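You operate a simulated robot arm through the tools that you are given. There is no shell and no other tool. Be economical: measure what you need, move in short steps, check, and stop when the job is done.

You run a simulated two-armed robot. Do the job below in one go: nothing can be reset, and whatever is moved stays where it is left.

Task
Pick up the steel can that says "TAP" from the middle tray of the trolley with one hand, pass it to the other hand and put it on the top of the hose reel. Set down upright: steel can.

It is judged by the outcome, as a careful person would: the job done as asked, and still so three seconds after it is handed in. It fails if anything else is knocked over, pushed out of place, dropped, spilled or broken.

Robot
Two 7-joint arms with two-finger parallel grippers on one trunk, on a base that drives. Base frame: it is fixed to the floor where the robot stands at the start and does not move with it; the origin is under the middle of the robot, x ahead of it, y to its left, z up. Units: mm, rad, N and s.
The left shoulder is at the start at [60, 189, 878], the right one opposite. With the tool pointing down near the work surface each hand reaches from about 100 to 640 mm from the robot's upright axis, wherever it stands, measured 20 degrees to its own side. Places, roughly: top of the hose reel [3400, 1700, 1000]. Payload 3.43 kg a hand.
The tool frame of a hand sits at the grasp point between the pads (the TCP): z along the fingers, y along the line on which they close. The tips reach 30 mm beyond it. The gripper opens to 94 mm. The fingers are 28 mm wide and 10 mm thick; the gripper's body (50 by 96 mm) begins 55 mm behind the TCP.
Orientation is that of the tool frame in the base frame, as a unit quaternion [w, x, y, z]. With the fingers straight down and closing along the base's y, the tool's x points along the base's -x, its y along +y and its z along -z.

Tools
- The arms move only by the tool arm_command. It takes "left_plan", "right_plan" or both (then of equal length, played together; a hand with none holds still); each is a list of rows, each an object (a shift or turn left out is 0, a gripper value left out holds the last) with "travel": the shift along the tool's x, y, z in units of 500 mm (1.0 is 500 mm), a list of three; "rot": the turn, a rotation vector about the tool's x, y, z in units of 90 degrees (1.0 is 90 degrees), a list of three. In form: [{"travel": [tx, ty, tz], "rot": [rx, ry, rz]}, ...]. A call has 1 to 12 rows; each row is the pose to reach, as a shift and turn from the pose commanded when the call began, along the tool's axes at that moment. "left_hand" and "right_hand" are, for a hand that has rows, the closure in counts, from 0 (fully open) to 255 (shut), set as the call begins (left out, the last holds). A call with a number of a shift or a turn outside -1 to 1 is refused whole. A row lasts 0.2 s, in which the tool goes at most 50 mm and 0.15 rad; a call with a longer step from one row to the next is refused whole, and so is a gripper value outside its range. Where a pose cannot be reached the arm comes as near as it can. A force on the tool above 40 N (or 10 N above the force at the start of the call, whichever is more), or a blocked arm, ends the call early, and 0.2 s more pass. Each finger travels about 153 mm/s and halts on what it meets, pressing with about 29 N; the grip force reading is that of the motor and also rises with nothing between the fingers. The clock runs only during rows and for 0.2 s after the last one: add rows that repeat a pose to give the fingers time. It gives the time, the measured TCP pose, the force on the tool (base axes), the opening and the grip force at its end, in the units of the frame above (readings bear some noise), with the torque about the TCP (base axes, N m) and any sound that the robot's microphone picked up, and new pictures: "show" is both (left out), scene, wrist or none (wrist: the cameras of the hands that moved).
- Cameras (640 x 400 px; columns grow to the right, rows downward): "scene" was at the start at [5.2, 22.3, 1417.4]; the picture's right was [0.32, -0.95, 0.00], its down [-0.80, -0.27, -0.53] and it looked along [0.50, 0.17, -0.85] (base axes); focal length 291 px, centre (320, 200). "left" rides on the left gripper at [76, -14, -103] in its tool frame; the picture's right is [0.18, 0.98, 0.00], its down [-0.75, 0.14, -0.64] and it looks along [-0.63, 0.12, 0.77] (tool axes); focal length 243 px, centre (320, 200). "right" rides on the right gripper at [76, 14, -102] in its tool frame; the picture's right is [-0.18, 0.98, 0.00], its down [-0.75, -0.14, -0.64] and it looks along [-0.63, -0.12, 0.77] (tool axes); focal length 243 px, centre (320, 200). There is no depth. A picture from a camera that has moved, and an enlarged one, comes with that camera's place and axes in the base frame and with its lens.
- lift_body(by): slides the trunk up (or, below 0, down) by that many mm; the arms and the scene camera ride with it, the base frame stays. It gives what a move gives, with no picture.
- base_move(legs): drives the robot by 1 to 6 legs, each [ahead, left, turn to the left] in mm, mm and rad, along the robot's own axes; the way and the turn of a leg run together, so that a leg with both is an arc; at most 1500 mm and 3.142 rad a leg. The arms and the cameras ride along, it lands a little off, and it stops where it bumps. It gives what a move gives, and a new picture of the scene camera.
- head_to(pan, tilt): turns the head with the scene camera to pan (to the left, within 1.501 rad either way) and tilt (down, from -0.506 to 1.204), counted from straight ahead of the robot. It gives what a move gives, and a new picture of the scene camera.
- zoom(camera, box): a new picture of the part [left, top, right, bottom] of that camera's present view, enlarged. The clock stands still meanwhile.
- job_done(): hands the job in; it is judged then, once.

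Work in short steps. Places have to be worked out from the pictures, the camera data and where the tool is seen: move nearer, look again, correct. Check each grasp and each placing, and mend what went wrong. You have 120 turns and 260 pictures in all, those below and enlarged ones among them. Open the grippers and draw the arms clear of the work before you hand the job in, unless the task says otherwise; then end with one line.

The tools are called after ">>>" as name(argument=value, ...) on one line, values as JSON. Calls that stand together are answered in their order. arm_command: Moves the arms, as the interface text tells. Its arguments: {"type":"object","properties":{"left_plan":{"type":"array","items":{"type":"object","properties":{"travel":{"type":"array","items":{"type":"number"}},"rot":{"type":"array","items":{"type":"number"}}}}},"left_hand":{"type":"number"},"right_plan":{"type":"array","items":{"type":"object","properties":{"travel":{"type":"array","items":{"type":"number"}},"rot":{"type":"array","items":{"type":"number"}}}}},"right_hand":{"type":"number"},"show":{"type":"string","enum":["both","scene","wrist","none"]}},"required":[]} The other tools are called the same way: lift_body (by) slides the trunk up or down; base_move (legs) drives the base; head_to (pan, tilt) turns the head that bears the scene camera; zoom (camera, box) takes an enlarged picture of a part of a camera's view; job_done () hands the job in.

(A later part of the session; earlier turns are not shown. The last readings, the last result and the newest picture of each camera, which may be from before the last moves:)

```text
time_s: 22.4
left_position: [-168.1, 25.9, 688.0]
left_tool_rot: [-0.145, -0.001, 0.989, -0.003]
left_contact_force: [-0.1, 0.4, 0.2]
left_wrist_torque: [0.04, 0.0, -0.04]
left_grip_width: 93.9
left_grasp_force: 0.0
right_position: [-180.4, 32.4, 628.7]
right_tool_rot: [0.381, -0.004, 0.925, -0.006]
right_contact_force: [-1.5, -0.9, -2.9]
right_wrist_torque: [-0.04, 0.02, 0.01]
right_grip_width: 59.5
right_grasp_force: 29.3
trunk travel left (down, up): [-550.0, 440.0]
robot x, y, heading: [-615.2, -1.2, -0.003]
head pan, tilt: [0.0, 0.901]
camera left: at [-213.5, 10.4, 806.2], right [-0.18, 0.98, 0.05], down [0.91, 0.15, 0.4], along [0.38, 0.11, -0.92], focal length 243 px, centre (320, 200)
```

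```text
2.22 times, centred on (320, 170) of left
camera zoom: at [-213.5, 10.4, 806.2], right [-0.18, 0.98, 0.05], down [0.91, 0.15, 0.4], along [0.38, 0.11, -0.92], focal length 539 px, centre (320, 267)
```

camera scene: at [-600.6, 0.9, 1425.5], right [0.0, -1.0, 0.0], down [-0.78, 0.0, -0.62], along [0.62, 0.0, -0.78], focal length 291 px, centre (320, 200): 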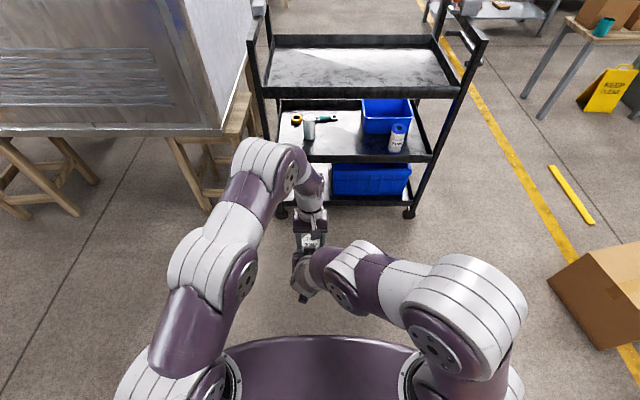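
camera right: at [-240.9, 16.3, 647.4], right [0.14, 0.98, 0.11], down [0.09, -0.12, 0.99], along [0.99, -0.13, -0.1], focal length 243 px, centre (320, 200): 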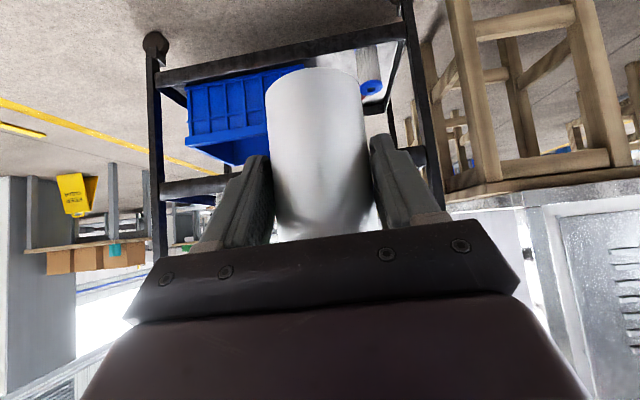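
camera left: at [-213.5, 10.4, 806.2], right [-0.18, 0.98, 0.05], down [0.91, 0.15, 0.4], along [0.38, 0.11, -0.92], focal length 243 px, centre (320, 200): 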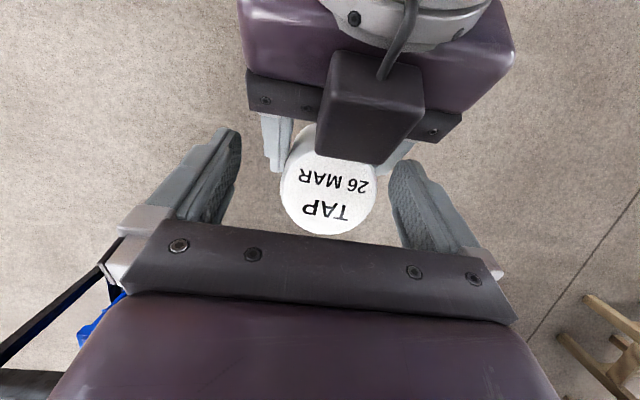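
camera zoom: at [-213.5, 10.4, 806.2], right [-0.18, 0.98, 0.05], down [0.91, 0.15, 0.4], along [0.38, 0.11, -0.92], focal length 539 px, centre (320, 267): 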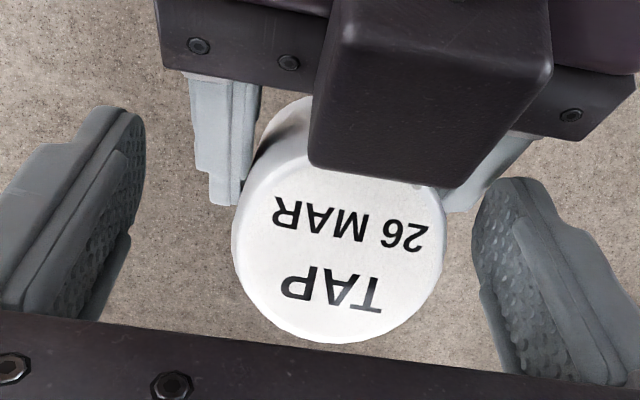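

The can's rim is bevelled, and the first position (pads near the lid centre, no finger clash) was sound. I return close to it: TCP [-165, 32, 683], tilt 12°, matched to the can's present y.

>>> arm_command(left_plan=[{"travel": [-0.009, 0.012, 0.0], "rot": [0, -0.052, 0]}, {"travel": [-0.009, 0.012, 0.008], "rot": [0, -0.052, 0]}, {"travel": [-0.009, 0.012, 0.008], "rot": [0, -0.052, 0]}], show="none")

>>> arm_command(left_plan=[{"travel": [0, 0, 0]}, {"travel": [0, 0, 0]}, {"travel": [0, 0, 0]}, {"travel": [0, 0, 0]}], left_hand=255, show="wrist")

```text
time_s: 23.2
left_position: [-165.8, 30.4, 681.7]
left_tool_rot: [-0.104, -0.001, 0.995, -0.004]
left_contact_force: [0.2, 0.2, 0.4]
left_wrist_torque: [0.07, -0.02, -0.03]
left_grip_width: 94.1
left_grasp_force: 0.1
right_position: [-179.4, 32.7, 628.7]
right_tool_rot: [0.381, -0.003, 0.925, -0.006]
right_contact_force: [-0.4, -1.0, -3.1]
right_wrist_torque: [0.04, 0.07, 0.04]
right_grip_width: 59.3
right_grasp_force: 29.1
trunk travel left (down, up): [-550.0, 440.0]
robot x, y, heading: [-617.6, 3.2, -0.005]
head pan, tilt: [0.0, 0.901]
```

```text
time_s: 24.2
left_position: [-165.1, 30.2, 680.9]
left_tool_rot: [-0.105, 0.0, 0.994, -0.002]
left_contact_force: [10.0, 34.8, -16.5]
left_wrist_torque: [0.52, -0.57, -1.0]
left_grip_width: 88.6
left_grasp_force: 29.1
right_position: [-179.0, 32.9, 628.2]
right_tool_rot: [0.38, -0.003, 0.925, -0.007]
right_contact_force: [-10.8, -33.4, 14.2]
right_wrist_torque: [1.25, -0.17, 0.53]
right_grip_width: 59.2
right_grasp_force: 29.0
trunk travel left (down, up): [-550.0, 440.0]
robot x, y, heading: [-620.4, 0.1, -0.005]
head pan, tilt: [0.0, 0.901]
camera left: at [-219.9, 16.8, 796.3], right [-0.18, 0.98, 0.03], down [0.87, 0.14, 0.47], along [0.46, 0.11, -0.88], focal length 243 px, centre (320, 200)
```

left: 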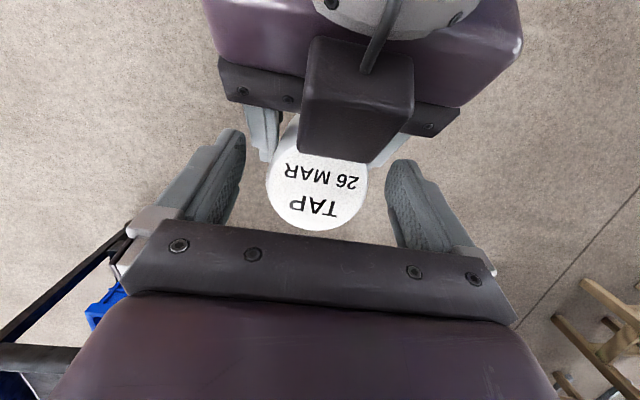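

The -y finger now catches the right finger: the clearance needs the earlier relative offset. I open, move 4 mm forward and 6 mm up, and close again.

>>> arm_command(left_plan=[{"travel": [0, 0, 0]}, {"travel": [-0.005, 0.003, -0.013]}, {"travel": [-0.005, 0.003, -0.013]}], left_hand=0, show="none")

>>> arm_command(left_plan=[{"travel": [0, 0, 0]}, {"travel": [0, 0, 0]}, {"travel": [0, 0, 0]}, {"travel": [0, 0, 0]}], left_hand=255, show="wrist")

```text
time_s: 25.0
left_position: [-161.8, 30.9, 688.9]
left_tool_rot: [-0.105, 0.0, 0.994, -0.004]
left_contact_force: [0.0, -1.0, 0.4]
left_wrist_torque: [0.02, 0.01, -0.02]
left_grip_width: 94.0
left_grasp_force: 0.0
right_position: [-179.3, 34.2, 629.4]
right_tool_rot: [0.381, -0.005, 0.925, -0.005]
right_contact_force: [-0.8, 0.0, -3.1]
right_wrist_torque: [-0.01, 0.08, 0.0]
right_grip_width: 59.8
right_grasp_force: 28.8
trunk travel left (down, up): [-550.0, 440.0]
robot x, y, heading: [-612.7, -2.1, -0.001]
head pan, tilt: [0.0, 0.901]
```

```text
time_s: 26.0
left_position: [-162.0, 32.0, 688.0]
left_tool_rot: [-0.104, 0.0, 0.995, -0.003]
left_contact_force: [3.4, 3.7, 0.1]
left_wrist_torque: [0.29, -0.08, 0.1]
left_grip_width: 57.2
left_grasp_force: 29.0
right_position: [-178.9, 32.3, 628.8]
right_tool_rot: [0.38, -0.004, 0.925, -0.006]
right_contact_force: [-3.2, -3.6, -1.6]
right_wrist_torque: [-0.07, -0.08, -0.15]
right_grip_width: 59.5
right_grasp_force: 28.6
trunk travel left (down, up): [-550.0, 440.0]
robot x, y, heading: [-615.3, -0.1, -0.0]
head pan, tilt: [0.0, 0.901]
camera left: at [-215.7, 17.6, 802.8], right [-0.18, 0.98, 0.03], down [0.87, 0.15, 0.47], along [0.46, 0.11, -0.88], focal length 243 px, centre (320, 200)
```

left: 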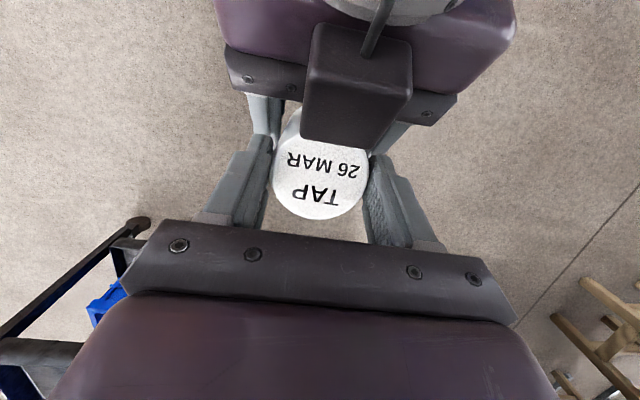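

Both hands hold with little side load. Before releasing the right, I test the left grip by pulling up 3 mm and watching whether force builds.

>>> arm_command(left_plan=[{"travel": [0.001, 0, -0.006]}, {"travel": [0.001, 0, -0.006]}], show="none")

```text
time_s: 26.6
left_position: [-163.0, 32.7, 689.8]
left_tool_rot: [-0.105, 0.001, 0.994, -0.002]
left_contact_force: [9.4, 8.2, -14.1]
left_wrist_torque: [0.43, -0.32, 0.05]
left_grip_width: 57.3
left_grasp_force: 28.9
right_position: [-179.0, 33.1, 630.9]
right_tool_rot: [0.381, -0.004, 0.925, -0.005]
right_contact_force: [-9.0, -8.4, 14.3]
right_wrist_torque: [0.06, -0.45, -0.18]
right_grip_width: 59.9
right_grasp_force: 29.4
trunk travel left (down, up): [-550.0, 440.0]
robot x, y, heading: [-615.0, 2.5, -0.004]
head pan, tilt: [0.0, 0.901]
```

The left grip carried 14 N without slipping, so it's firm. I relax the pull and open the right hand fully in place.

>>> arm_command(left_plan=[{"travel": [-0.001, 0, 0.005]}, {"travel": [-0.001, 0, 0.005]}], show="none")

>>> arm_command(right_plan=[{"travel": [0, 0, 0]}, {"travel": [0, 0, 0]}, {"travel": [0, 0, 0]}], right_hand=0)

>>> zoom(camera="left", box=[200, 80, 440, 260])

```text
time_s: 27.2
left_position: [-162.8, 32.2, 688.7]
left_tool_rot: [-0.105, -0.001, 0.994, -0.003]
left_contact_force: [-4.7, 2.4, 10.1]
left_wrist_torque: [0.17, 0.38, 0.04]
left_grip_width: 57.3
left_grasp_force: 28.5
right_position: [-178.3, 32.1, 629.0]
right_tool_rot: [0.379, -0.004, 0.925, -0.006]
right_contact_force: [6.1, -2.9, -12.9]
right_wrist_torque: [0.05, 0.12, -0.07]
right_grip_width: 59.5
right_grasp_force: 28.9
trunk travel left (down, up): [-550.0, 440.0]
robot x, y, heading: [-616.5, 1.4, 0.0]
head pan, tilt: [0.0, 0.901]
```

```text
time_s: 28.0
left_position: [-162.3, 31.1, 687.4]
left_tool_rot: [-0.104, 0.0, 0.995, -0.004]
left_contact_force: [-0.5, 1.3, -0.3]
left_wrist_torque: [-0.02, 0.0, -0.02]
left_grip_width: 56.8
left_grasp_force: 29.4
right_position: [-178.9, 31.6, 628.5]
right_tool_rot: [0.381, -0.004, 0.925, -0.006]
right_contact_force: [0.6, -0.2, -0.3]
right_wrist_torque: [-0.01, 0.0, -0.02]
right_grip_width: 93.8
right_grasp_force: 0.0
trunk travel left (down, up): [-550.0, 440.0]
robot x, y, heading: [-612.6, 4.0, -0.001]
head pan, tilt: [0.0, 0.901]
camera scene: at [-600.7, 0.9, 1425.5], right [0.0, -1.0, 0.0], down [-0.78, 0.0, -0.62], along [0.62, 0.0, -0.78], focal length 291 px, centre (320, 200)
camera right: at [-304.0, 46.1, 648.4], right [0.13, 0.98, 0.12], down [0.08, -0.13, 0.99], along [0.99, -0.12, -0.1], focal length 243 px, centre (320, 200)
```

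scene: 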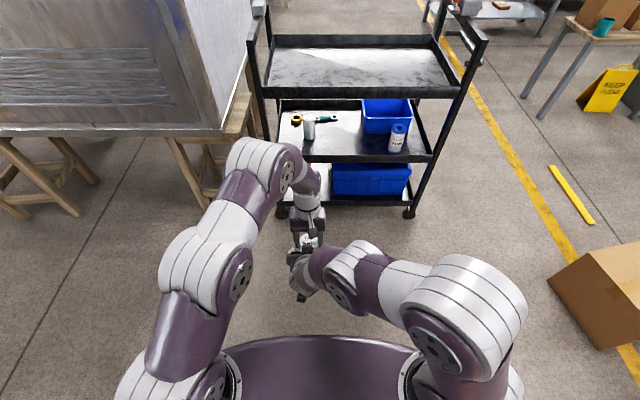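
right: 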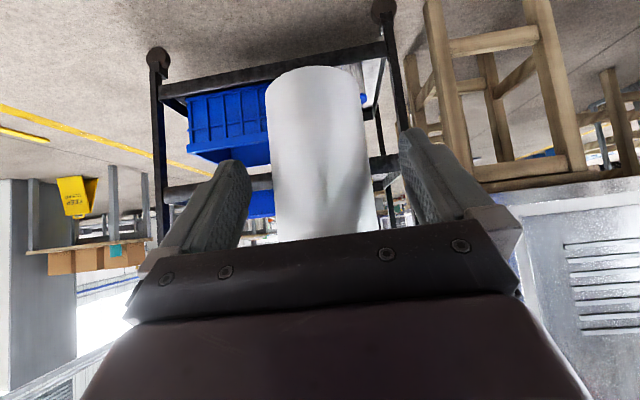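

```text
2.22 times, centred on (320, 170) of left
camera zoom: at [-216.2, 17.6, 803.1], right [-0.18, 0.98, 0.03], down [0.87, 0.15, 0.47], along [0.46, 0.11, -0.88], focal length 539 px, centre (320, 267)
```

zoom: 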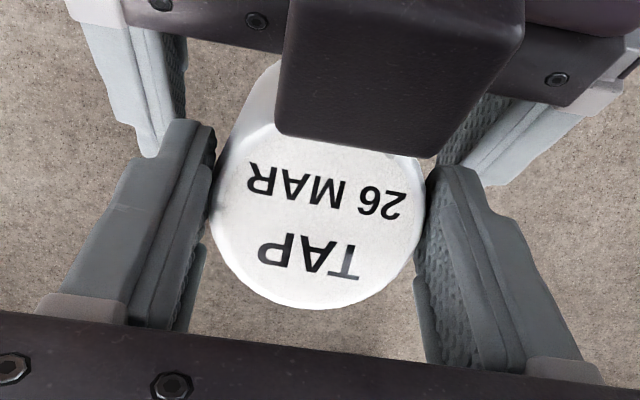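

The can hangs from the left hand alone, still upright. I withdraw the right hand horizontally backward 45 mm so its box clears the lid.

>>> arm_command(right_plan=[{"travel": [0.021, 0, -0.021]}, {"travel": [0.043, 0, -0.042]}, {"travel": [0.064, 0, -0.063]}, {"travel": [0.064, 0, -0.063]}], show="wrist")

>>> zoom(camera="left", box=[160, 0, 480, 260])

```text
time_s: 29.0
left_position: [-162.8, 32.8, 687.4]
left_tool_rot: [-0.105, -0.001, 0.995, -0.003]
left_contact_force: [0.7, 0.4, -0.2]
left_wrist_torque: [0.0, 0.01, 0.02]
left_grip_width: 57.2
left_grasp_force: 29.2
right_position: [-224.5, 31.9, 629.9]
right_tool_rot: [0.38, -0.003, 0.925, -0.006]
right_contact_force: [0.4, -0.3, 0.1]
right_wrist_torque: [-0.01, -0.02, -0.01]
right_grip_width: 94.3
right_grasp_force: 0.1
trunk travel left (down, up): [-550.0, 440.0]
robot x, y, heading: [-619.5, 1.5, -0.0]
head pan, tilt: [0.0, 0.901]
camera right: at [-348.7, 45.6, 648.2], right [0.13, 0.98, 0.12], down [0.08, -0.13, 0.99], along [0.99, -0.12, -0.1], focal length 243 px, centre (320, 200)
```

right: 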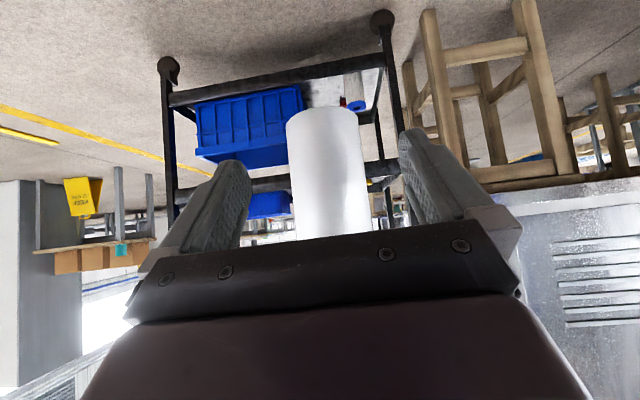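

```text
1.54 times, centred on (320, 130) of left
camera zoom: at [-216.1, 17.6, 803.0], right [-0.18, 0.98, 0.03], down [0.87, 0.15, 0.47], along [0.46, 0.11, -0.88], focal length 373 px, centre (320, 308)
```

zoom: 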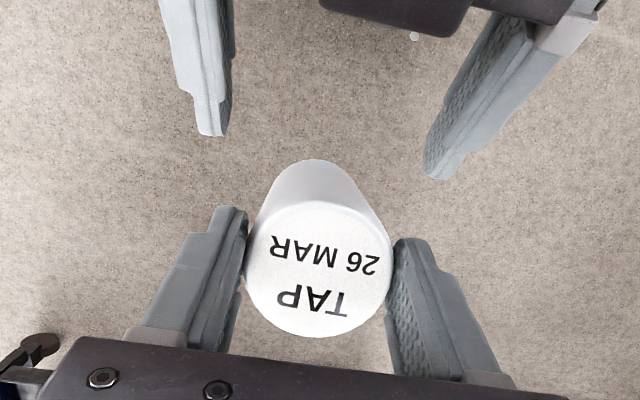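

The hand-over is complete: the can is held only by the left. I raise the left hand 100 mm, then move the right hand aside, and turn the head toward the hose reel.

>>> arm_command(left_plan=[{"travel": [0.01, 0, -0.05]}, {"travel": [0.021, 0, -0.1]}, {"travel": [0.031, 0, -0.15]}, {"travel": [0.0416, 0, -0.196]}, {"travel": [0.0416, 0, -0.196]}], show="none")

>>> arm_command(right_plan=[{"travel": [0, -0.08, 0]}, {"travel": [0, -0.16, 0]}, {"travel": [0, -0.24, 0]}, {"travel": [0, -0.32, 0]}, {"travel": [0, -0.4, 0]}, {"travel": [0, -0.4, 0]}], right_hand=0, show="none")

>>> head_to(pan=0.4, tilt=0.25)

>>> zoom(camera="left", box=[160, 60, 480, 260])

```text
time_s: 30.2
left_position: [-160.8, 33.0, 786.9]
left_tool_rot: [-0.105, 0.0, 0.994, -0.003]
left_contact_force: [0.6, -1.0, -3.1]
left_wrist_torque: [0.0, -0.03, 0.0]
left_grip_width: 57.1
left_grasp_force: 29.2
right_position: [-224.3, 31.3, 629.5]
right_tool_rot: [0.379, -0.004, 0.926, -0.005]
right_contact_force: [0.1, -0.4, 0.7]
right_wrist_torque: [-0.03, 0.0, 0.02]
right_grip_width: 94.2
right_grasp_force: 0.1
trunk travel left (down, up): [-550.0, 440.0]
robot x, y, heading: [-617.4, -0.9, -0.002]
head pan, tilt: [0.0, 0.901]
```

```text
time_s: 31.6
left_position: [-162.1, 33.9, 787.4]
left_tool_rot: [-0.103, -0.001, 0.995, -0.004]
left_contact_force: [-0.3, 0.1, -3.1]
left_wrist_torque: [-0.02, 0.01, 0.01]
left_grip_width: 57.2
left_grasp_force: 28.9
right_position: [-195.6, -158.1, 643.7]
right_tool_rot: [0.372, -0.013, 0.928, -0.035]
right_contact_force: [0.0, -0.5, -0.4]
right_wrist_torque: [-0.03, -0.01, 0.0]
right_grip_width: 94.2
right_grasp_force: 0.1
right hand out of reach, approached as far as the arm can: row 2, 3, 4, 5, 6
trunk travel left (down, up): [-550.0, 440.0]
robot x, y, heading: [-617.9, 0.6, -0.006]
head pan, tilt: [0.0, 0.901]
```

```text
time_s: 32.6
left_position: [-161.5, 33.0, 786.7]
left_tool_rot: [-0.104, 0.0, 0.995, -0.003]
left_contact_force: [0.7, 0.4, -3.5]
left_wrist_torque: [-0.02, 0.01, -0.01]
left_grip_width: 57.3
left_grasp_force: 29.3
right_position: [-195.1, -159.1, 644.4]
right_tool_rot: [0.373, -0.012, 0.927, -0.035]
right_contact_force: [0.3, 0.2, 0.0]
right_wrist_torque: [0.0, -0.01, 0.05]
right_grip_width: 93.7
right_grasp_force: 0.0
trunk travel left (down, up): [-550.0, 440.0]
robot x, y, heading: [-615.3, 2.7, -0.004]
head pan, tilt: [0.4, 0.25]
camera scene: at [-590.0, 37.1, 1482.4], right [0.39, -0.92, 0.0], down [-0.23, -0.1, -0.97], along [0.89, 0.38, -0.25], focal length 291 px, centre (320, 200)
```

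scene: 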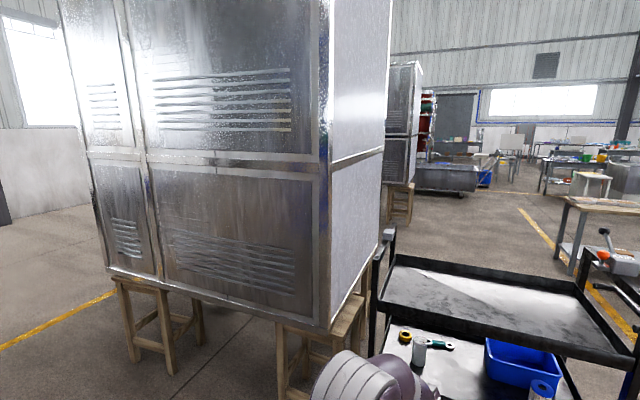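

```text
2.00 times, centred on (320, 160) of left
camera zoom: at [-215.5, 18.0, 902.7], right [-0.18, 0.98, 0.03], down [0.87, 0.15, 0.47], along [0.46, 0.11, -0.88], focal length 485 px, centre (320, 280)
```

zoom: 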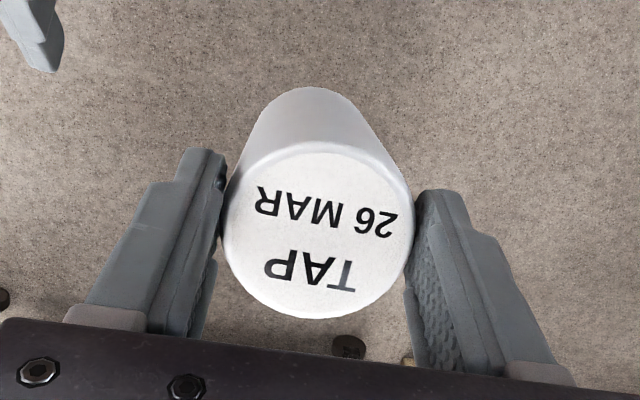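

The big cabinet blocks the direct view and way, so I need a route around the trolley's right side. I pan the head right to survey it.

>>> head_to(pan=-0.35, tilt=0.45)

>>> head_to(pan=-1.2, tilt=0.6)

```text
time_s: 33.7
left_position: [-161.2, 32.2, 786.5]
left_tool_rot: [-0.104, 0.0, 0.995, -0.004]
left_contact_force: [0.0, -0.5, -2.9]
left_wrist_torque: [-0.04, 0.03, -0.01]
left_grip_width: 57.4
left_grasp_force: 29.0
right_position: [-194.8, -158.5, 642.7]
right_tool_rot: [0.372, -0.012, 0.927, -0.035]
right_contact_force: [0.0, 0.6, 0.1]
right_wrist_torque: [0.0, 0.03, 0.01]
right_grip_width: 94.0
right_grasp_force: 0.1
trunk travel left (down, up): [-550.0, 440.0]
robot x, y, heading: [-617.3, -3.2, 0.001]
head pan, tilt: [-0.351, 0.45]
camera scene: at [-589.8, -30.6, 1463.9], right [-0.34, -0.94, 0.0], down [-0.41, 0.15, -0.9], along [0.85, -0.31, -0.44], focal length 291 px, centre (320, 200)
```

scene: 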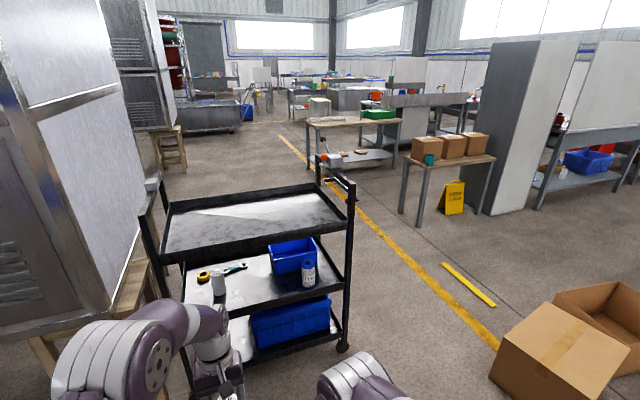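

```text
time_s: 34.9
left_position: [-162.1, 34.4, 787.0]
left_tool_rot: [-0.105, 0.0, 0.994, -0.004]
left_contact_force: [-0.1, -0.5, -2.8]
left_wrist_torque: [-0.03, -0.05, -0.02]
left_grip_width: 57.2
left_grasp_force: 29.2
right_position: [-194.3, -159.9, 643.5]
right_tool_rot: [0.373, -0.013, 0.927, -0.034]
right_contact_force: [0.3, -0.1, -0.2]
right_wrist_torque: [-0.01, 0.01, 0.04]
right_grip_width: 94.0
right_grasp_force: 0.1
trunk travel left (down, up): [-550.0, 440.0]
robot x, y, heading: [-616.6, 4.5, -0.001]
head pan, tilt: [-1.201, 0.6]
camera scene: at [-644.2, -81.4, 1450.3], right [-0.93, -0.36, 0.0], down [-0.2, 0.53, -0.83], along [0.3, -0.77, -0.56], focal length 291 px, centre (320, 200)
```

scene: 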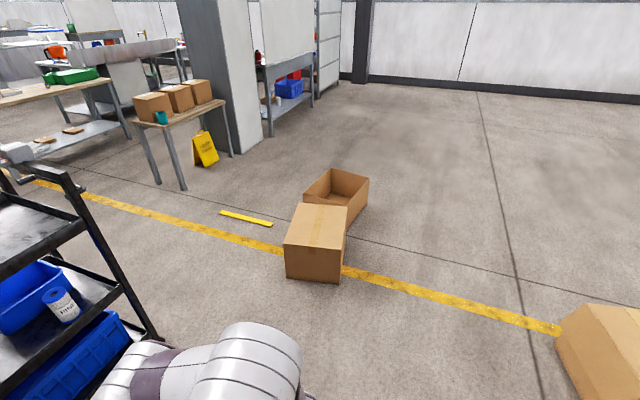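

The gap between trolley and cardboard box is only ~570 mm. I check the way to the left as an alternative, and get a closer measure of the right gap.

>>> head_to(pan=1.1, tilt=0.35)

>>> head_to(pan=-0.7, tilt=0.8)

>>> head_to(pan=-1.3, tilt=1.2)

```text
time_s: 37.0
left_position: [-161.4, 33.4, 787.6]
left_tool_rot: [-0.105, 0.0, 0.994, -0.003]
left_contact_force: [-0.1, -1.1, -3.5]
left_wrist_torque: [-0.05, 0.0, 0.04]
left_grip_width: 57.4
left_grasp_force: 28.8
right_position: [-194.5, -159.9, 642.8]
right_tool_rot: [0.372, -0.013, 0.927, -0.034]
right_contact_force: [-0.6, 0.1, -0.3]
right_wrist_torque: [0.02, -0.03, -0.03]
right_grip_width: 93.9
right_grasp_force: 0.0
trunk travel left (down, up): [-550.0, 440.0]
robot x, y, heading: [-617.9, 1.1, -0.001]
head pan, tilt: [1.1, 0.351]
camera scene: at [-633.7, 83.9, 1473.1], right [0.89, -0.46, 0.0], down [-0.16, -0.31, -0.94], along [0.43, 0.84, -0.34], focal length 291 px, centre (320, 200)
```

scene: 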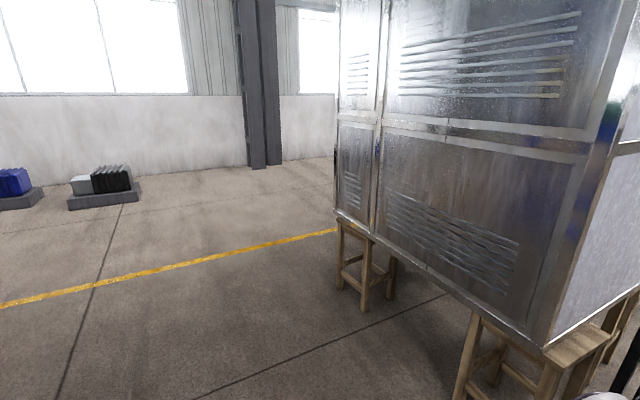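

```text
time_s: 38.8
left_position: [-161.9, 33.4, 788.8]
left_tool_rot: [-0.105, 0.0, 0.994, -0.004]
left_contact_force: [-0.4, 0.5, -3.0]
left_wrist_torque: [0.02, -0.02, -0.02]
left_grip_width: 57.2
left_grasp_force: 29.1
right_position: [-195.9, -158.1, 643.6]
right_tool_rot: [0.372, -0.013, 0.928, -0.034]
right_contact_force: [0.2, 0.0, -0.4]
right_wrist_torque: [0.03, 0.02, -0.02]
right_grip_width: 94.3
right_grasp_force: 0.0
trunk travel left (down, up): [-550.0, 440.0]
robot x, y, heading: [-614.3, 2.5, -0.001]
head pan, tilt: [-0.7, 0.799]
camera scene: at [-614.5, -51.0, 1433.4], right [-0.64, -0.76, 0.0], down [-0.55, 0.46, -0.7], along [0.53, -0.45, -0.72], focal length 291 px, centre (320, 200)
```

scene: 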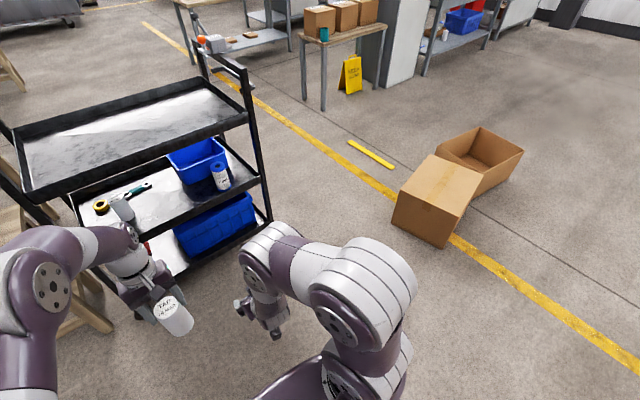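

```text
time_s: 39.8
left_position: [-161.9, 33.2, 787.5]
left_tool_rot: [-0.104, 0.0, 0.995, -0.004]
left_contact_force: [-1.3, -0.2, -3.6]
left_wrist_torque: [0.01, -0.02, 0.03]
left_grip_width: 57.2
left_grasp_force: 28.8
right_position: [-193.7, -159.0, 642.5]
right_tool_rot: [0.372, -0.014, 0.928, -0.033]
right_contact_force: [-0.4, 0.1, -0.1]
right_wrist_torque: [0.03, -0.01, 0.0]
right_grip_width: 93.9
right_grasp_force: 0.0
trunk travel left (down, up): [-550.0, 440.0]
robot x, y, heading: [-612.9, 0.7, -0.004]
head pan, tilt: [-1.3, 1.201]
camera scene: at [-661.2, -52.9, 1405.7], right [-0.96, -0.27, 0.0], down [-0.25, 0.9, -0.36], along [0.1, -0.35, -0.93], focal length 291 px, centre (320, 200)
```

scene: 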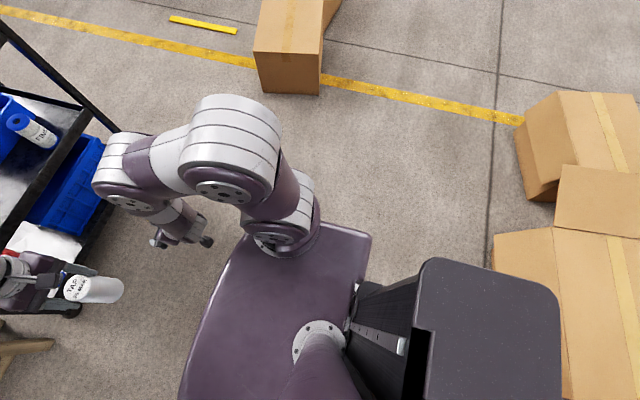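

Left of the cabinet the floor is wide open (cabinet ends at y ≈ 1800, x from ≈ 380), so I take the left route: strafe left 2700 mm in front of the cabinet.

>>> head_to(pan=0.9, tilt=0.4)

>>> base_move(legs=[[0, 1350, 0], [0, 1350, 0]])

>>> head_to(pan=-0.1, tilt=0.3)

```text
time_s: 41.9
left_position: [-162.1, 33.1, 786.6]
left_tool_rot: [-0.104, 0.0, 0.995, -0.004]
left_contact_force: [-0.1, -0.3, -2.5]
left_wrist_torque: [0.04, 0.01, 0.01]
left_grip_width: 57.0
left_grasp_force: 29.3
right_position: [-196.1, -159.4, 644.1]
right_tool_rot: [0.373, -0.013, 0.927, -0.034]
right_contact_force: [-0.3, 0.3, -0.2]
right_wrist_torque: [-0.01, 0.04, 0.01]
right_grip_width: 94.0
right_grasp_force: 0.1
trunk travel left (down, up): [-550.0, 440.0]
robot x, y, heading: [-613.6, 1.1, 0.002]
head pan, tilt: [0.901, 0.4]
camera scene: at [-618.4, 73.5, 1468.5], right [0.78, -0.62, 0.0], down [-0.24, -0.3, -0.92], along [0.57, 0.72, -0.39], focal length 291 px, centre (320, 200)
```

scene: 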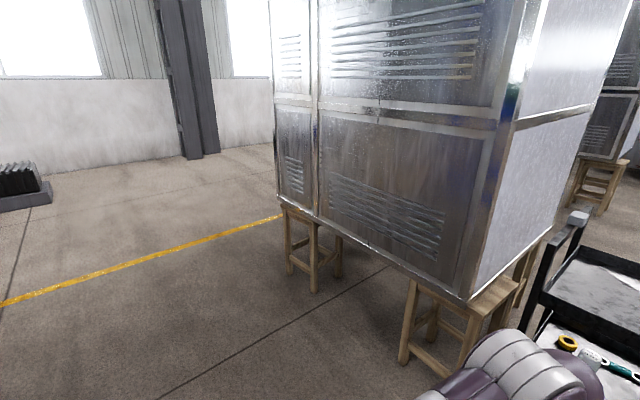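

```text
time_s: 55.0
left_position: [-173.8, 2726.5, 787.9]
left_tool_rot: [-0.106, -0.005, 0.994, -0.004]
left_contact_force: [-1.0, -0.7, -3.9]
left_wrist_torque: [0.0, 0.01, 0.03]
left_grip_width: 57.3
left_grasp_force: 29.3
right_position: [-204.6, 2533.5, 643.6]
right_tool_rot: [0.372, -0.016, 0.927, -0.034]
right_contact_force: [-0.5, 0.2, 0.2]
right_wrist_torque: [0.02, -0.02, -0.02]
right_grip_width: 94.2
right_grasp_force: 0.0
trunk travel left (down, up): [-550.0, 440.0]
robot x, y, heading: [-626.4, 2692.9, 0.008]
head pan, tilt: [0.901, 0.4]
camera scene: at [-630.2, 2763.6, 1468.5], right [0.79, -0.62, 0.0], down [-0.24, -0.31, -0.92], along [0.57, 0.73, -0.39], focal length 291 px, centre (320, 200)
```

scene: 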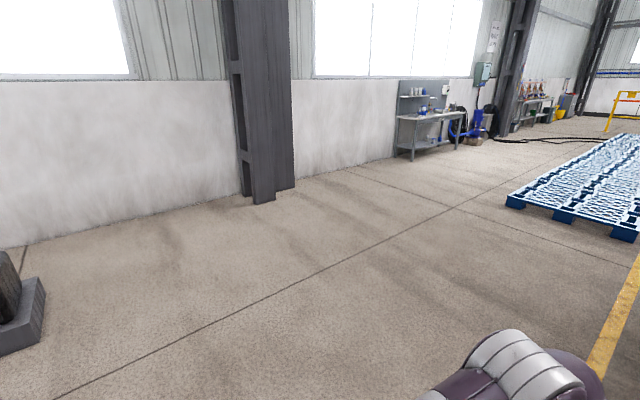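

```text
time_s: 56.2
left_position: [-173.2, 2726.5, 786.9]
left_tool_rot: [-0.104, -0.004, 0.995, -0.004]
left_contact_force: [0.0, -0.5, -3.1]
left_wrist_torque: [0.0, 0.01, 0.0]
left_grip_width: 57.0
left_grasp_force: 28.5
right_position: [-204.1, 2534.9, 643.9]
right_tool_rot: [0.373, -0.018, 0.927, -0.032]
right_contact_force: [0.3, -0.3, 0.2]
right_wrist_torque: [-0.02, 0.0, -0.01]
right_grip_width: 94.0
right_grasp_force: 0.0
trunk travel left (down, up): [-550.0, 440.0]
robot x, y, heading: [-621.3, 2691.1, 0.009]
head pan, tilt: [-0.099, 0.3]
camera scene: at [-594.3, 2681.7, 1477.8], right [-0.09, -1.0, 0.0], down [-0.29, 0.03, -0.96], along [0.95, -0.09, -0.3], focal length 291 px, centre (320, 200)
```

scene: 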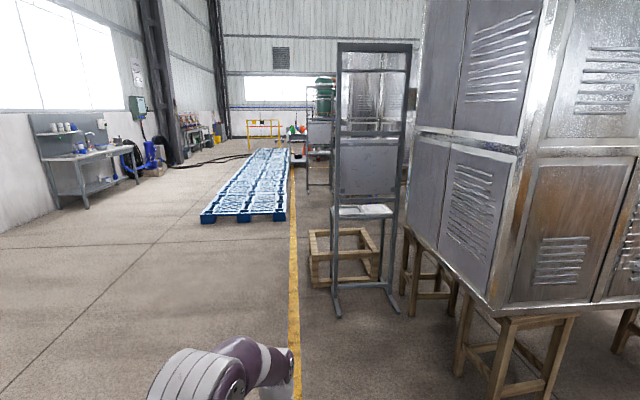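

The aisle along y ≈ 2900 is open, with a metal frame at [1210, 2360] to its right and pallets starting at x ≈ 3350. I drive ahead, shifted left a little, and look right toward the reel.

>>> base_move(legs=[[1000, 300, 0], [1400, 0, 0]])

>>> head_to(pan=-0.7, tilt=0.3)

```text
time_s: 68.2
left_position: [2215.8, 3048.2, 788.8]
left_tool_rot: [-0.104, -0.006, 0.995, -0.004]
left_contact_force: [-0.6, -0.6, -2.6]
left_wrist_torque: [-0.01, 0.03, -0.01]
left_grip_width: 57.1
left_grasp_force: 28.9
right_position: [2186.4, 2855.9, 643.0]
right_tool_rot: [0.372, -0.018, 0.927, -0.032]
right_contact_force: [-0.2, -1.1, 0.8]
right_wrist_torque: [-0.04, 0.02, 0.0]
right_grip_width: 94.2
right_grasp_force: 0.1
trunk travel left (down, up): [-550.0, 440.0]
robot x, y, heading: [1762.5, 3010.8, 0.005]
head pan, tilt: [-0.099, 0.3]
camera scene: at [1795.5, 3001.9, 1477.7], right [-0.09, -1.0, 0.0], down [-0.3, 0.03, -0.96], along [0.95, -0.09, -0.3], focal length 291 px, centre (320, 200)
```

scene: 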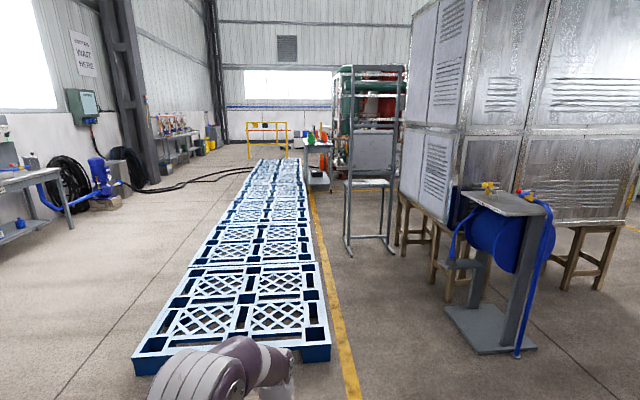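

```text
time_s: 69.2
left_position: [2217.7, 3047.0, 788.1]
left_tool_rot: [-0.104, -0.005, 0.995, -0.005]
left_contact_force: [0.7, 0.0, -2.8]
left_wrist_torque: [0.0, -0.03, 0.02]
left_grip_width: 57.0
left_grasp_force: 29.1
right_position: [2185.2, 2856.0, 643.7]
right_tool_rot: [0.373, -0.019, 0.927, -0.032]
right_contact_force: [-0.1, -0.6, 0.0]
right_wrist_torque: [0.01, 0.02, -0.01]
right_grip_width: 94.0
right_grasp_force: 0.1
trunk travel left (down, up): [-550.0, 440.0]
robot x, y, heading: [1763.8, 3006.0, 0.006]
head pan, tilt: [-0.7, 0.3]
camera scene: at [1774.3, 2950.9, 1477.8], right [-0.64, -0.77, 0.0], down [-0.23, 0.19, -0.96], along [0.74, -0.61, -0.3], focal length 291 px, centre (320, 200)
```

scene: 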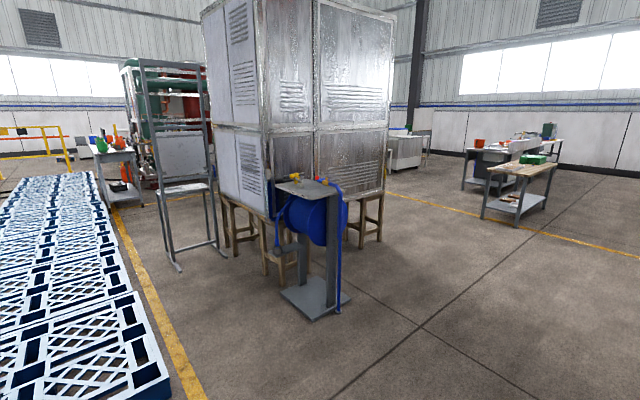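

The hose reel is visible: blue reel on a grey pedestal with a flat grey top plate and some valves. I enlarge it.

>>> zoom(camera="scene", box=[240, 150, 380, 330])

```text
2.22 times, centred on (310, 240) of scene
camera zoom: at [1774.3, 2950.9, 1477.8], right [-0.64, -0.77, 0.0], down [-0.23, 0.19, -0.96], along [0.74, -0.61, -0.3], focal length 646 px, centre (342, 111)
```

zoom: 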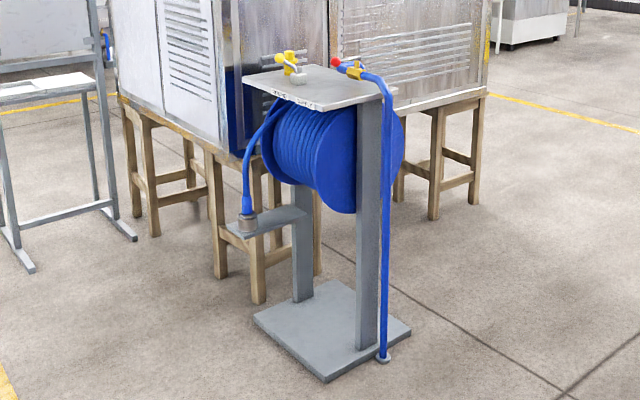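

Using the pedestal's foot as reference, the plate spans about x 3150–3580, y 1600–1880 at z ≈ 940; its near part is free, and the valves are at the far and right edges. I drive to about [2560, 1800], facing it.

>>> base_move(legs=[[400, -600, 0], [380, -600, 0]])

>>> head_to(pan=0.0, tilt=0.6)

```text
time_s: 76.6
left_position: [3009.1, 1851.5, 786.3]
left_tool_rot: [-0.105, -0.004, 0.995, -0.004]
left_contact_force: [0.5, 0.4, -3.6]
left_wrist_torque: [0.02, -0.07, 0.03]
left_grip_width: 57.0
left_grasp_force: 29.0
right_position: [2977.5, 1660.0, 644.0]
right_tool_rot: [0.372, -0.017, 0.927, -0.031]
right_contact_force: [0.0, 0.2, -0.9]
right_wrist_torque: [0.01, -0.02, 0.04]
right_grip_width: 93.9
right_grasp_force: 0.1
trunk travel left (down, up): [-550.0, 440.0]
robot x, y, heading: [2554.6, 1818.6, 0.006]
head pan, tilt: [-0.7, 0.3]
camera scene: at [2567.6, 1755.2, 1477.7], right [-0.64, -0.77, 0.0], down [-0.23, 0.19, -0.96], along [0.73, -0.61, -0.3], focal length 291 px, centre (320, 200)
```

scene: 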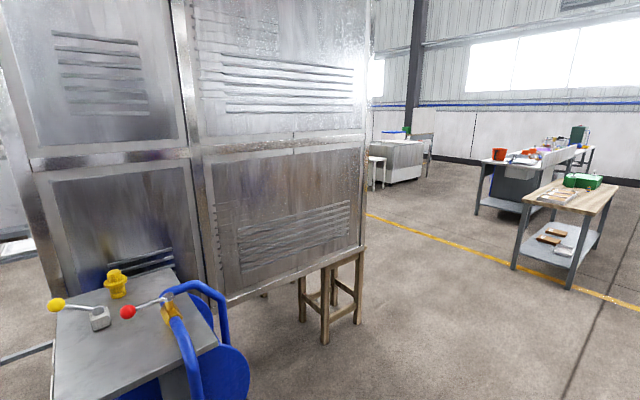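

```text
time_s: 77.7
left_position: [3009.4, 1851.2, 787.7]
left_tool_rot: [-0.105, -0.003, 0.994, -0.003]
left_contact_force: [-0.3, -0.2, -2.1]
left_wrist_torque: [0.03, 0.0, 0.0]
left_grip_width: 57.1
left_grasp_force: 29.4
right_position: [2977.4, 1659.0, 643.5]
right_tool_rot: [0.372, -0.016, 0.927, -0.034]
right_contact_force: [-0.1, 0.4, 0.0]
right_wrist_torque: [0.0, 0.0, 0.02]
right_grip_width: 94.1
right_grasp_force: 0.1
trunk travel left (down, up): [-550.0, 440.0]
robot x, y, heading: [2557.4, 1814.1, 0.004]
head pan, tilt: [0.0, 0.6]
camera scene: at [2583.9, 1815.9, 1450.3], right [0.01, -1.0, 0.0], down [-0.56, 0.0, -0.83], along [0.83, 0.0, -0.56], focal length 291 px, centre (320, 200)
```

scene: 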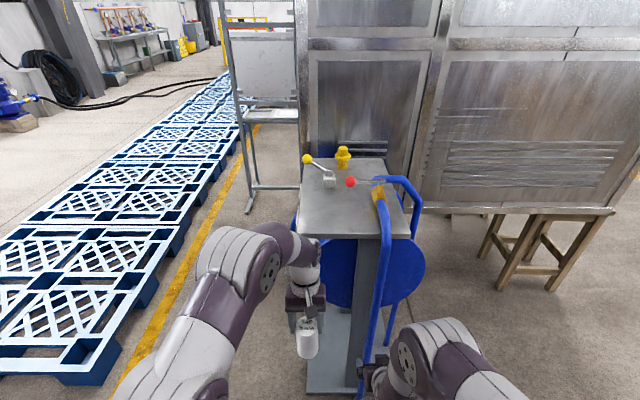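

Now I enlarge the plate to fix its corners and the valves.

>>> zoom(camera="scene", box=[270, 130, 440, 260])

```text
3.08 times, centred on (355, 195) of scene
camera zoom: at [2583.9, 1815.9, 1450.3], right [0.01, -1.0, 0.0], down [-0.56, 0.0, -0.83], along [0.83, 0.0, -0.56], focal length 895 px, centre (212, 215)
```

zoom: 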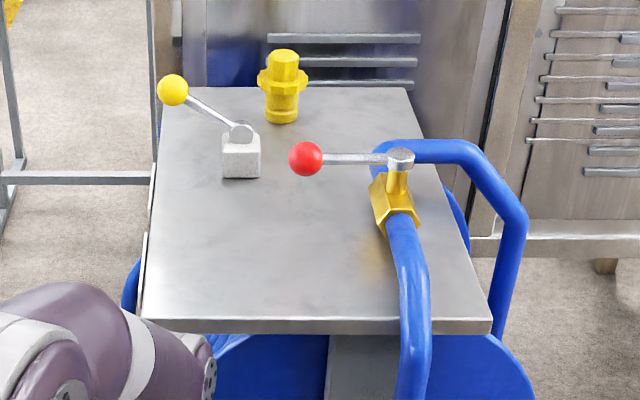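

Plate: about x 3110–3510, y 1600–1870, z ≈ 1000; the free spot in front of the valve and left of the blue hose is around [3175, 1775]. I first pull the right hand back and up out of the way, then raise the trunk.

>>> arm_command(right_plan=[{"travel": [-0.001, -0.012, -0.041], "rot": [0, 0.048, 0]}, {"travel": [-0.002, -0.024, -0.082], "rot": [0, 0.096, 0]}, {"travel": [-0.003, -0.036, -0.123], "rot": [0, 0.144, 0]}, {"travel": [-0.004, -0.048, -0.164], "rot": [0, 0.192, 0]}, {"travel": [-0.005, -0.06, -0.205], "rot": [0, 0.24, 0]}, {"travel": [-0.006, -0.072, -0.246], "rot": [0, 0.288, 0]}, {"travel": [-0.007, -0.084, -0.287], "rot": [0, 0.336, 0]}, {"travel": [-0.008, -0.096, -0.328], "rot": [0, 0.384, 0]}, {"travel": [-0.009, -0.108, -0.369], "rot": [0, 0.432, 0]}, {"travel": [-0.01, -0.12, -0.41], "rot": [0, 0.48, 0]}, {"travel": [-0.01, -0.12, -0.41], "rot": [0, 0.48, 0]}], show="none")

>>> lift_body(by=400)

>>> head_to(pan=0.0, tilt=0.8)

```text
time_s: 80.1
left_position: [3009.6, 1851.5, 788.1]
left_tool_rot: [-0.105, -0.005, 0.994, -0.004]
left_contact_force: [-1.0, 0.6, -2.1]
left_wrist_torque: [0.02, 0.04, 0.01]
left_grip_width: 57.2
left_grasp_force: 28.9
right_position: [2839.4, 1609.2, 799.2]
right_tool_rot: [0.004, -0.003, 0.999, -0.038]
right_contact_force: [-0.4, -0.3, -0.1]
right_wrist_torque: [-0.01, -0.05, -0.01]
right_grip_width: 94.0
right_grasp_force: 0.1
right hand out of reach, approached as far as the arm can: row 9, 10
trunk travel left (down, up): [-550.0, 440.0]
robot x, y, heading: [2553.6, 1814.6, 0.01]
head pan, tilt: [0.0, 0.6]
```

```text
time_s: 83.9
left_position: [3009.2, 1850.9, 1187.6]
left_tool_rot: [-0.105, -0.004, 0.994, -0.004]
left_contact_force: [0.1, -0.5, -3.2]
left_wrist_torque: [-0.01, 0.01, -0.01]
left_grip_width: 57.2
left_grasp_force: 28.6
right_position: [2842.5, 1609.5, 1199.7]
right_tool_rot: [0.006, -0.003, 0.999, -0.038]
right_contact_force: [-0.3, -0.6, 0.2]
right_wrist_torque: [0.01, -0.01, 0.0]
right_grip_width: 93.8
right_grasp_force: 0.1
trunk travel left (down, up): [-950.0, 40.0]
robot x, y, heading: [2552.4, 1815.7, 0.004]
head pan, tilt: [0.0, 0.6]
```

```text
time_s: 84.6
left_position: [3009.4, 1850.1, 1188.5]
left_tool_rot: [-0.104, -0.004, 0.995, -0.004]
left_contact_force: [-0.1, 0.8, -2.8]
left_wrist_torque: [0.04, 0.01, 0.05]
left_grip_width: 57.0
left_grasp_force: 28.6
right_position: [2840.9, 1609.2, 1199.4]
right_tool_rot: [0.005, -0.003, 0.999, -0.037]
right_contact_force: [0.8, -0.7, -0.4]
right_wrist_torque: [-0.02, 0.03, 0.03]
right_grip_width: 94.0
right_grasp_force: 0.0
trunk travel left (down, up): [-950.0, 40.0]
robot x, y, heading: [2556.6, 1813.6, 0.007]
head pan, tilt: [0.0, 0.799]
camera scene: at [2576.4, 1815.9, 1833.5], right [0.01, -1.0, 0.0], down [-0.72, 0.0, -0.7], along [0.7, 0.0, -0.72], focal length 291 px, centre (320, 200)
```

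scene: 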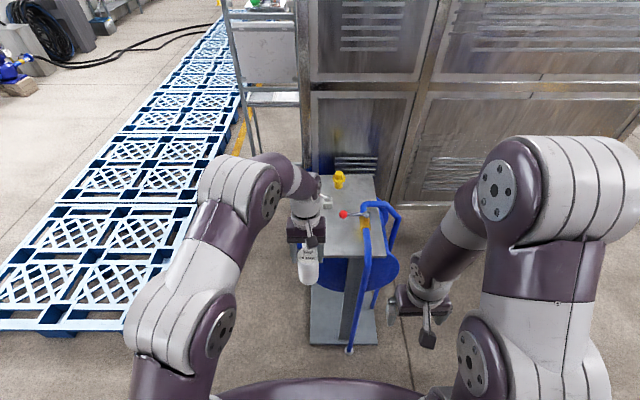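

Trunk raised; this second height gives good parallax on the plate's height. I enlarge.

>>> zoom(camera="scene", box=[270, 160, 430, 280])

```text
3.33 times, centred on (350, 220) of scene
camera zoom: at [2576.4, 1815.9, 1833.5], right [0.01, -1.0, 0.0], down [-0.72, 0.0, -0.7], along [0.7, 0.0, -0.72], focal length 970 px, centre (220, 133)
```

zoom: 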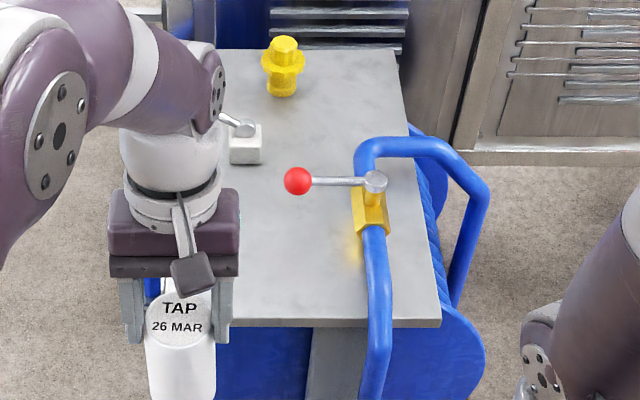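

Parallax agrees: plate top z ≈ 970, x 3143–3573, y 1585–1872; red lever ball at [3268, 1733, 1048]. Target can centre [3210, 1785]. I drive 150 mm ahead and 65 mm right with the can bottom ~100 mm above the plate.

>>> base_move(legs=[[150, -65, 0]])

```text
time_s: 86.1
left_position: [3157.8, 1787.0, 1187.8]
left_tool_rot: [-0.104, -0.002, 0.995, -0.004]
left_contact_force: [0.1, 0.1, -2.4]
left_wrist_torque: [0.02, 0.01, -0.02]
left_grip_width: 57.1
left_grasp_force: 28.8
right_position: [2987.5, 1545.6, 1201.7]
right_tool_rot: [0.007, -0.003, 0.999, -0.038]
right_contact_force: [-0.2, -0.1, -0.2]
right_wrist_torque: [0.03, -0.05, -0.01]
right_grip_width: 93.9
right_grasp_force: 0.2
trunk travel left (down, up): [-950.0, 40.0]
robot x, y, heading: [2701.5, 1751.3, 0.002]
head pan, tilt: [0.0, 0.799]
camera scene: at [2722.0, 1753.8, 1833.5], right [0.0, -1.0, 0.0], down [-0.72, 0.0, -0.7], along [0.7, 0.0, -0.72], focal length 291 px, centre (320, 200)
```

scene: 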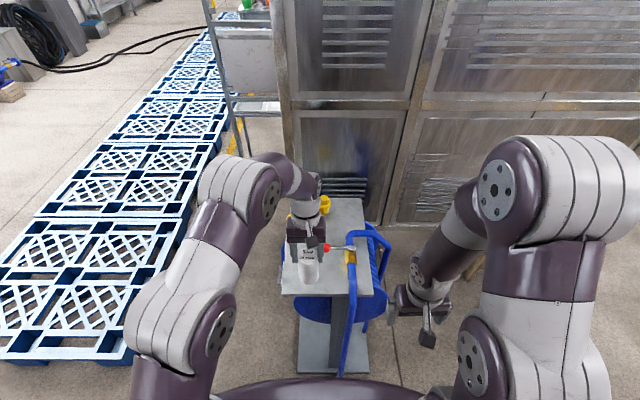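

I extend the left arm 55 mm forward and 60 mm down, keeping the tilt.

>>> arm_command(left_plan=[{"travel": [-0.033, 0, 0.024]}, {"travel": [-0.066, 0, 0.047]}, {"travel": [-0.1, 0, 0.071]}, {"travel": [-0.1325, 0, 0.094]}, {"travel": [-0.1325, 0, 0.094]}])

>>> zoom(camera="scene", box=[250, 180, 410, 310])

```text
time_s: 87.3
left_position: [3208.1, 1787.7, 1125.8]
left_tool_rot: [-0.104, -0.003, 0.995, -0.004]
left_contact_force: [0.3, 0.6, -3.4]
left_wrist_torque: [0.03, -0.02, -0.01]
left_grip_width: 57.2
left_grasp_force: 28.8
left hand out of reach, approached as far as the arm can: row 4, 5
right_position: [2989.7, 1545.9, 1200.3]
right_tool_rot: [0.005, -0.002, 0.999, -0.038]
right_contact_force: [-0.3, 0.1, 0.2]
right_wrist_torque: [0.0, -0.03, 0.0]
right_grip_width: 94.1
right_grasp_force: 0.0
trunk travel left (down, up): [-950.0, 40.0]
robot x, y, heading: [2703.3, 1751.5, 0.003]
head pan, tilt: [0.0, 0.799]
camera scene: at [2724.9, 1752.3, 1833.4], right [0.0, -1.0, 0.0], down [-0.72, 0.0, -0.7], along [0.7, 0.0, -0.72], focal length 291 px, centre (320, 200)
camera left: at [3153.9, 1773.0, 1240.2], right [-0.19, 0.98, 0.03], down [0.87, 0.15, 0.47], along [0.46, 0.12, -0.88], focal length 243 px, centre (320, 200)
```

scene: 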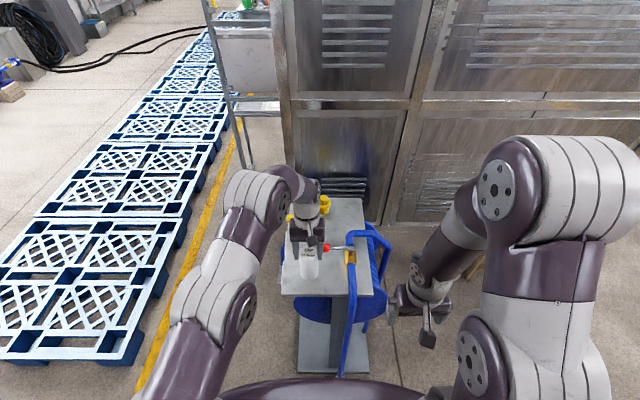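
left: 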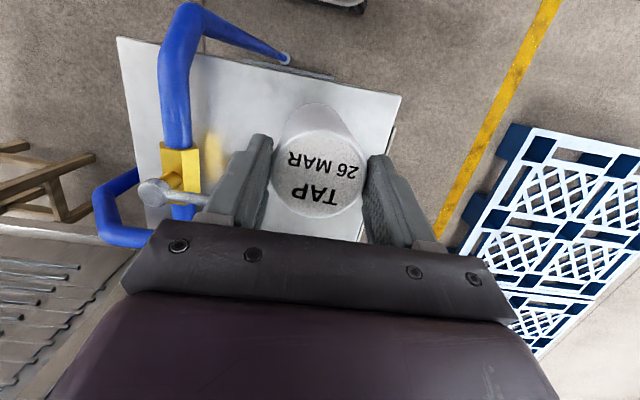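

```text
3.08 times, centred on (330, 245) of scene
camera zoom: at [2724.9, 1752.3, 1833.4], right [0.0, -1.0, 0.0], down [-0.72, 0.0, -0.7], along [0.7, 0.0, -0.72], focal length 895 px, centre (289, 62)
```

zoom: 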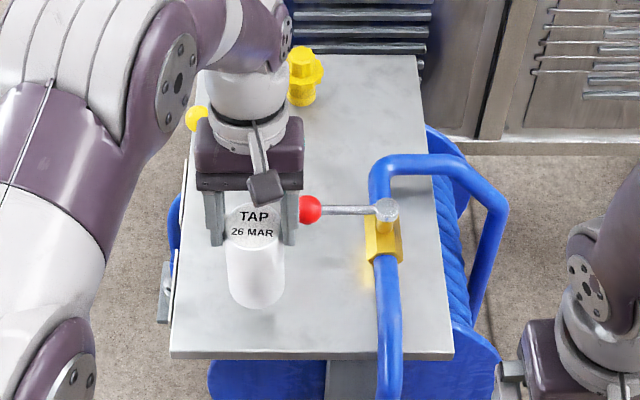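

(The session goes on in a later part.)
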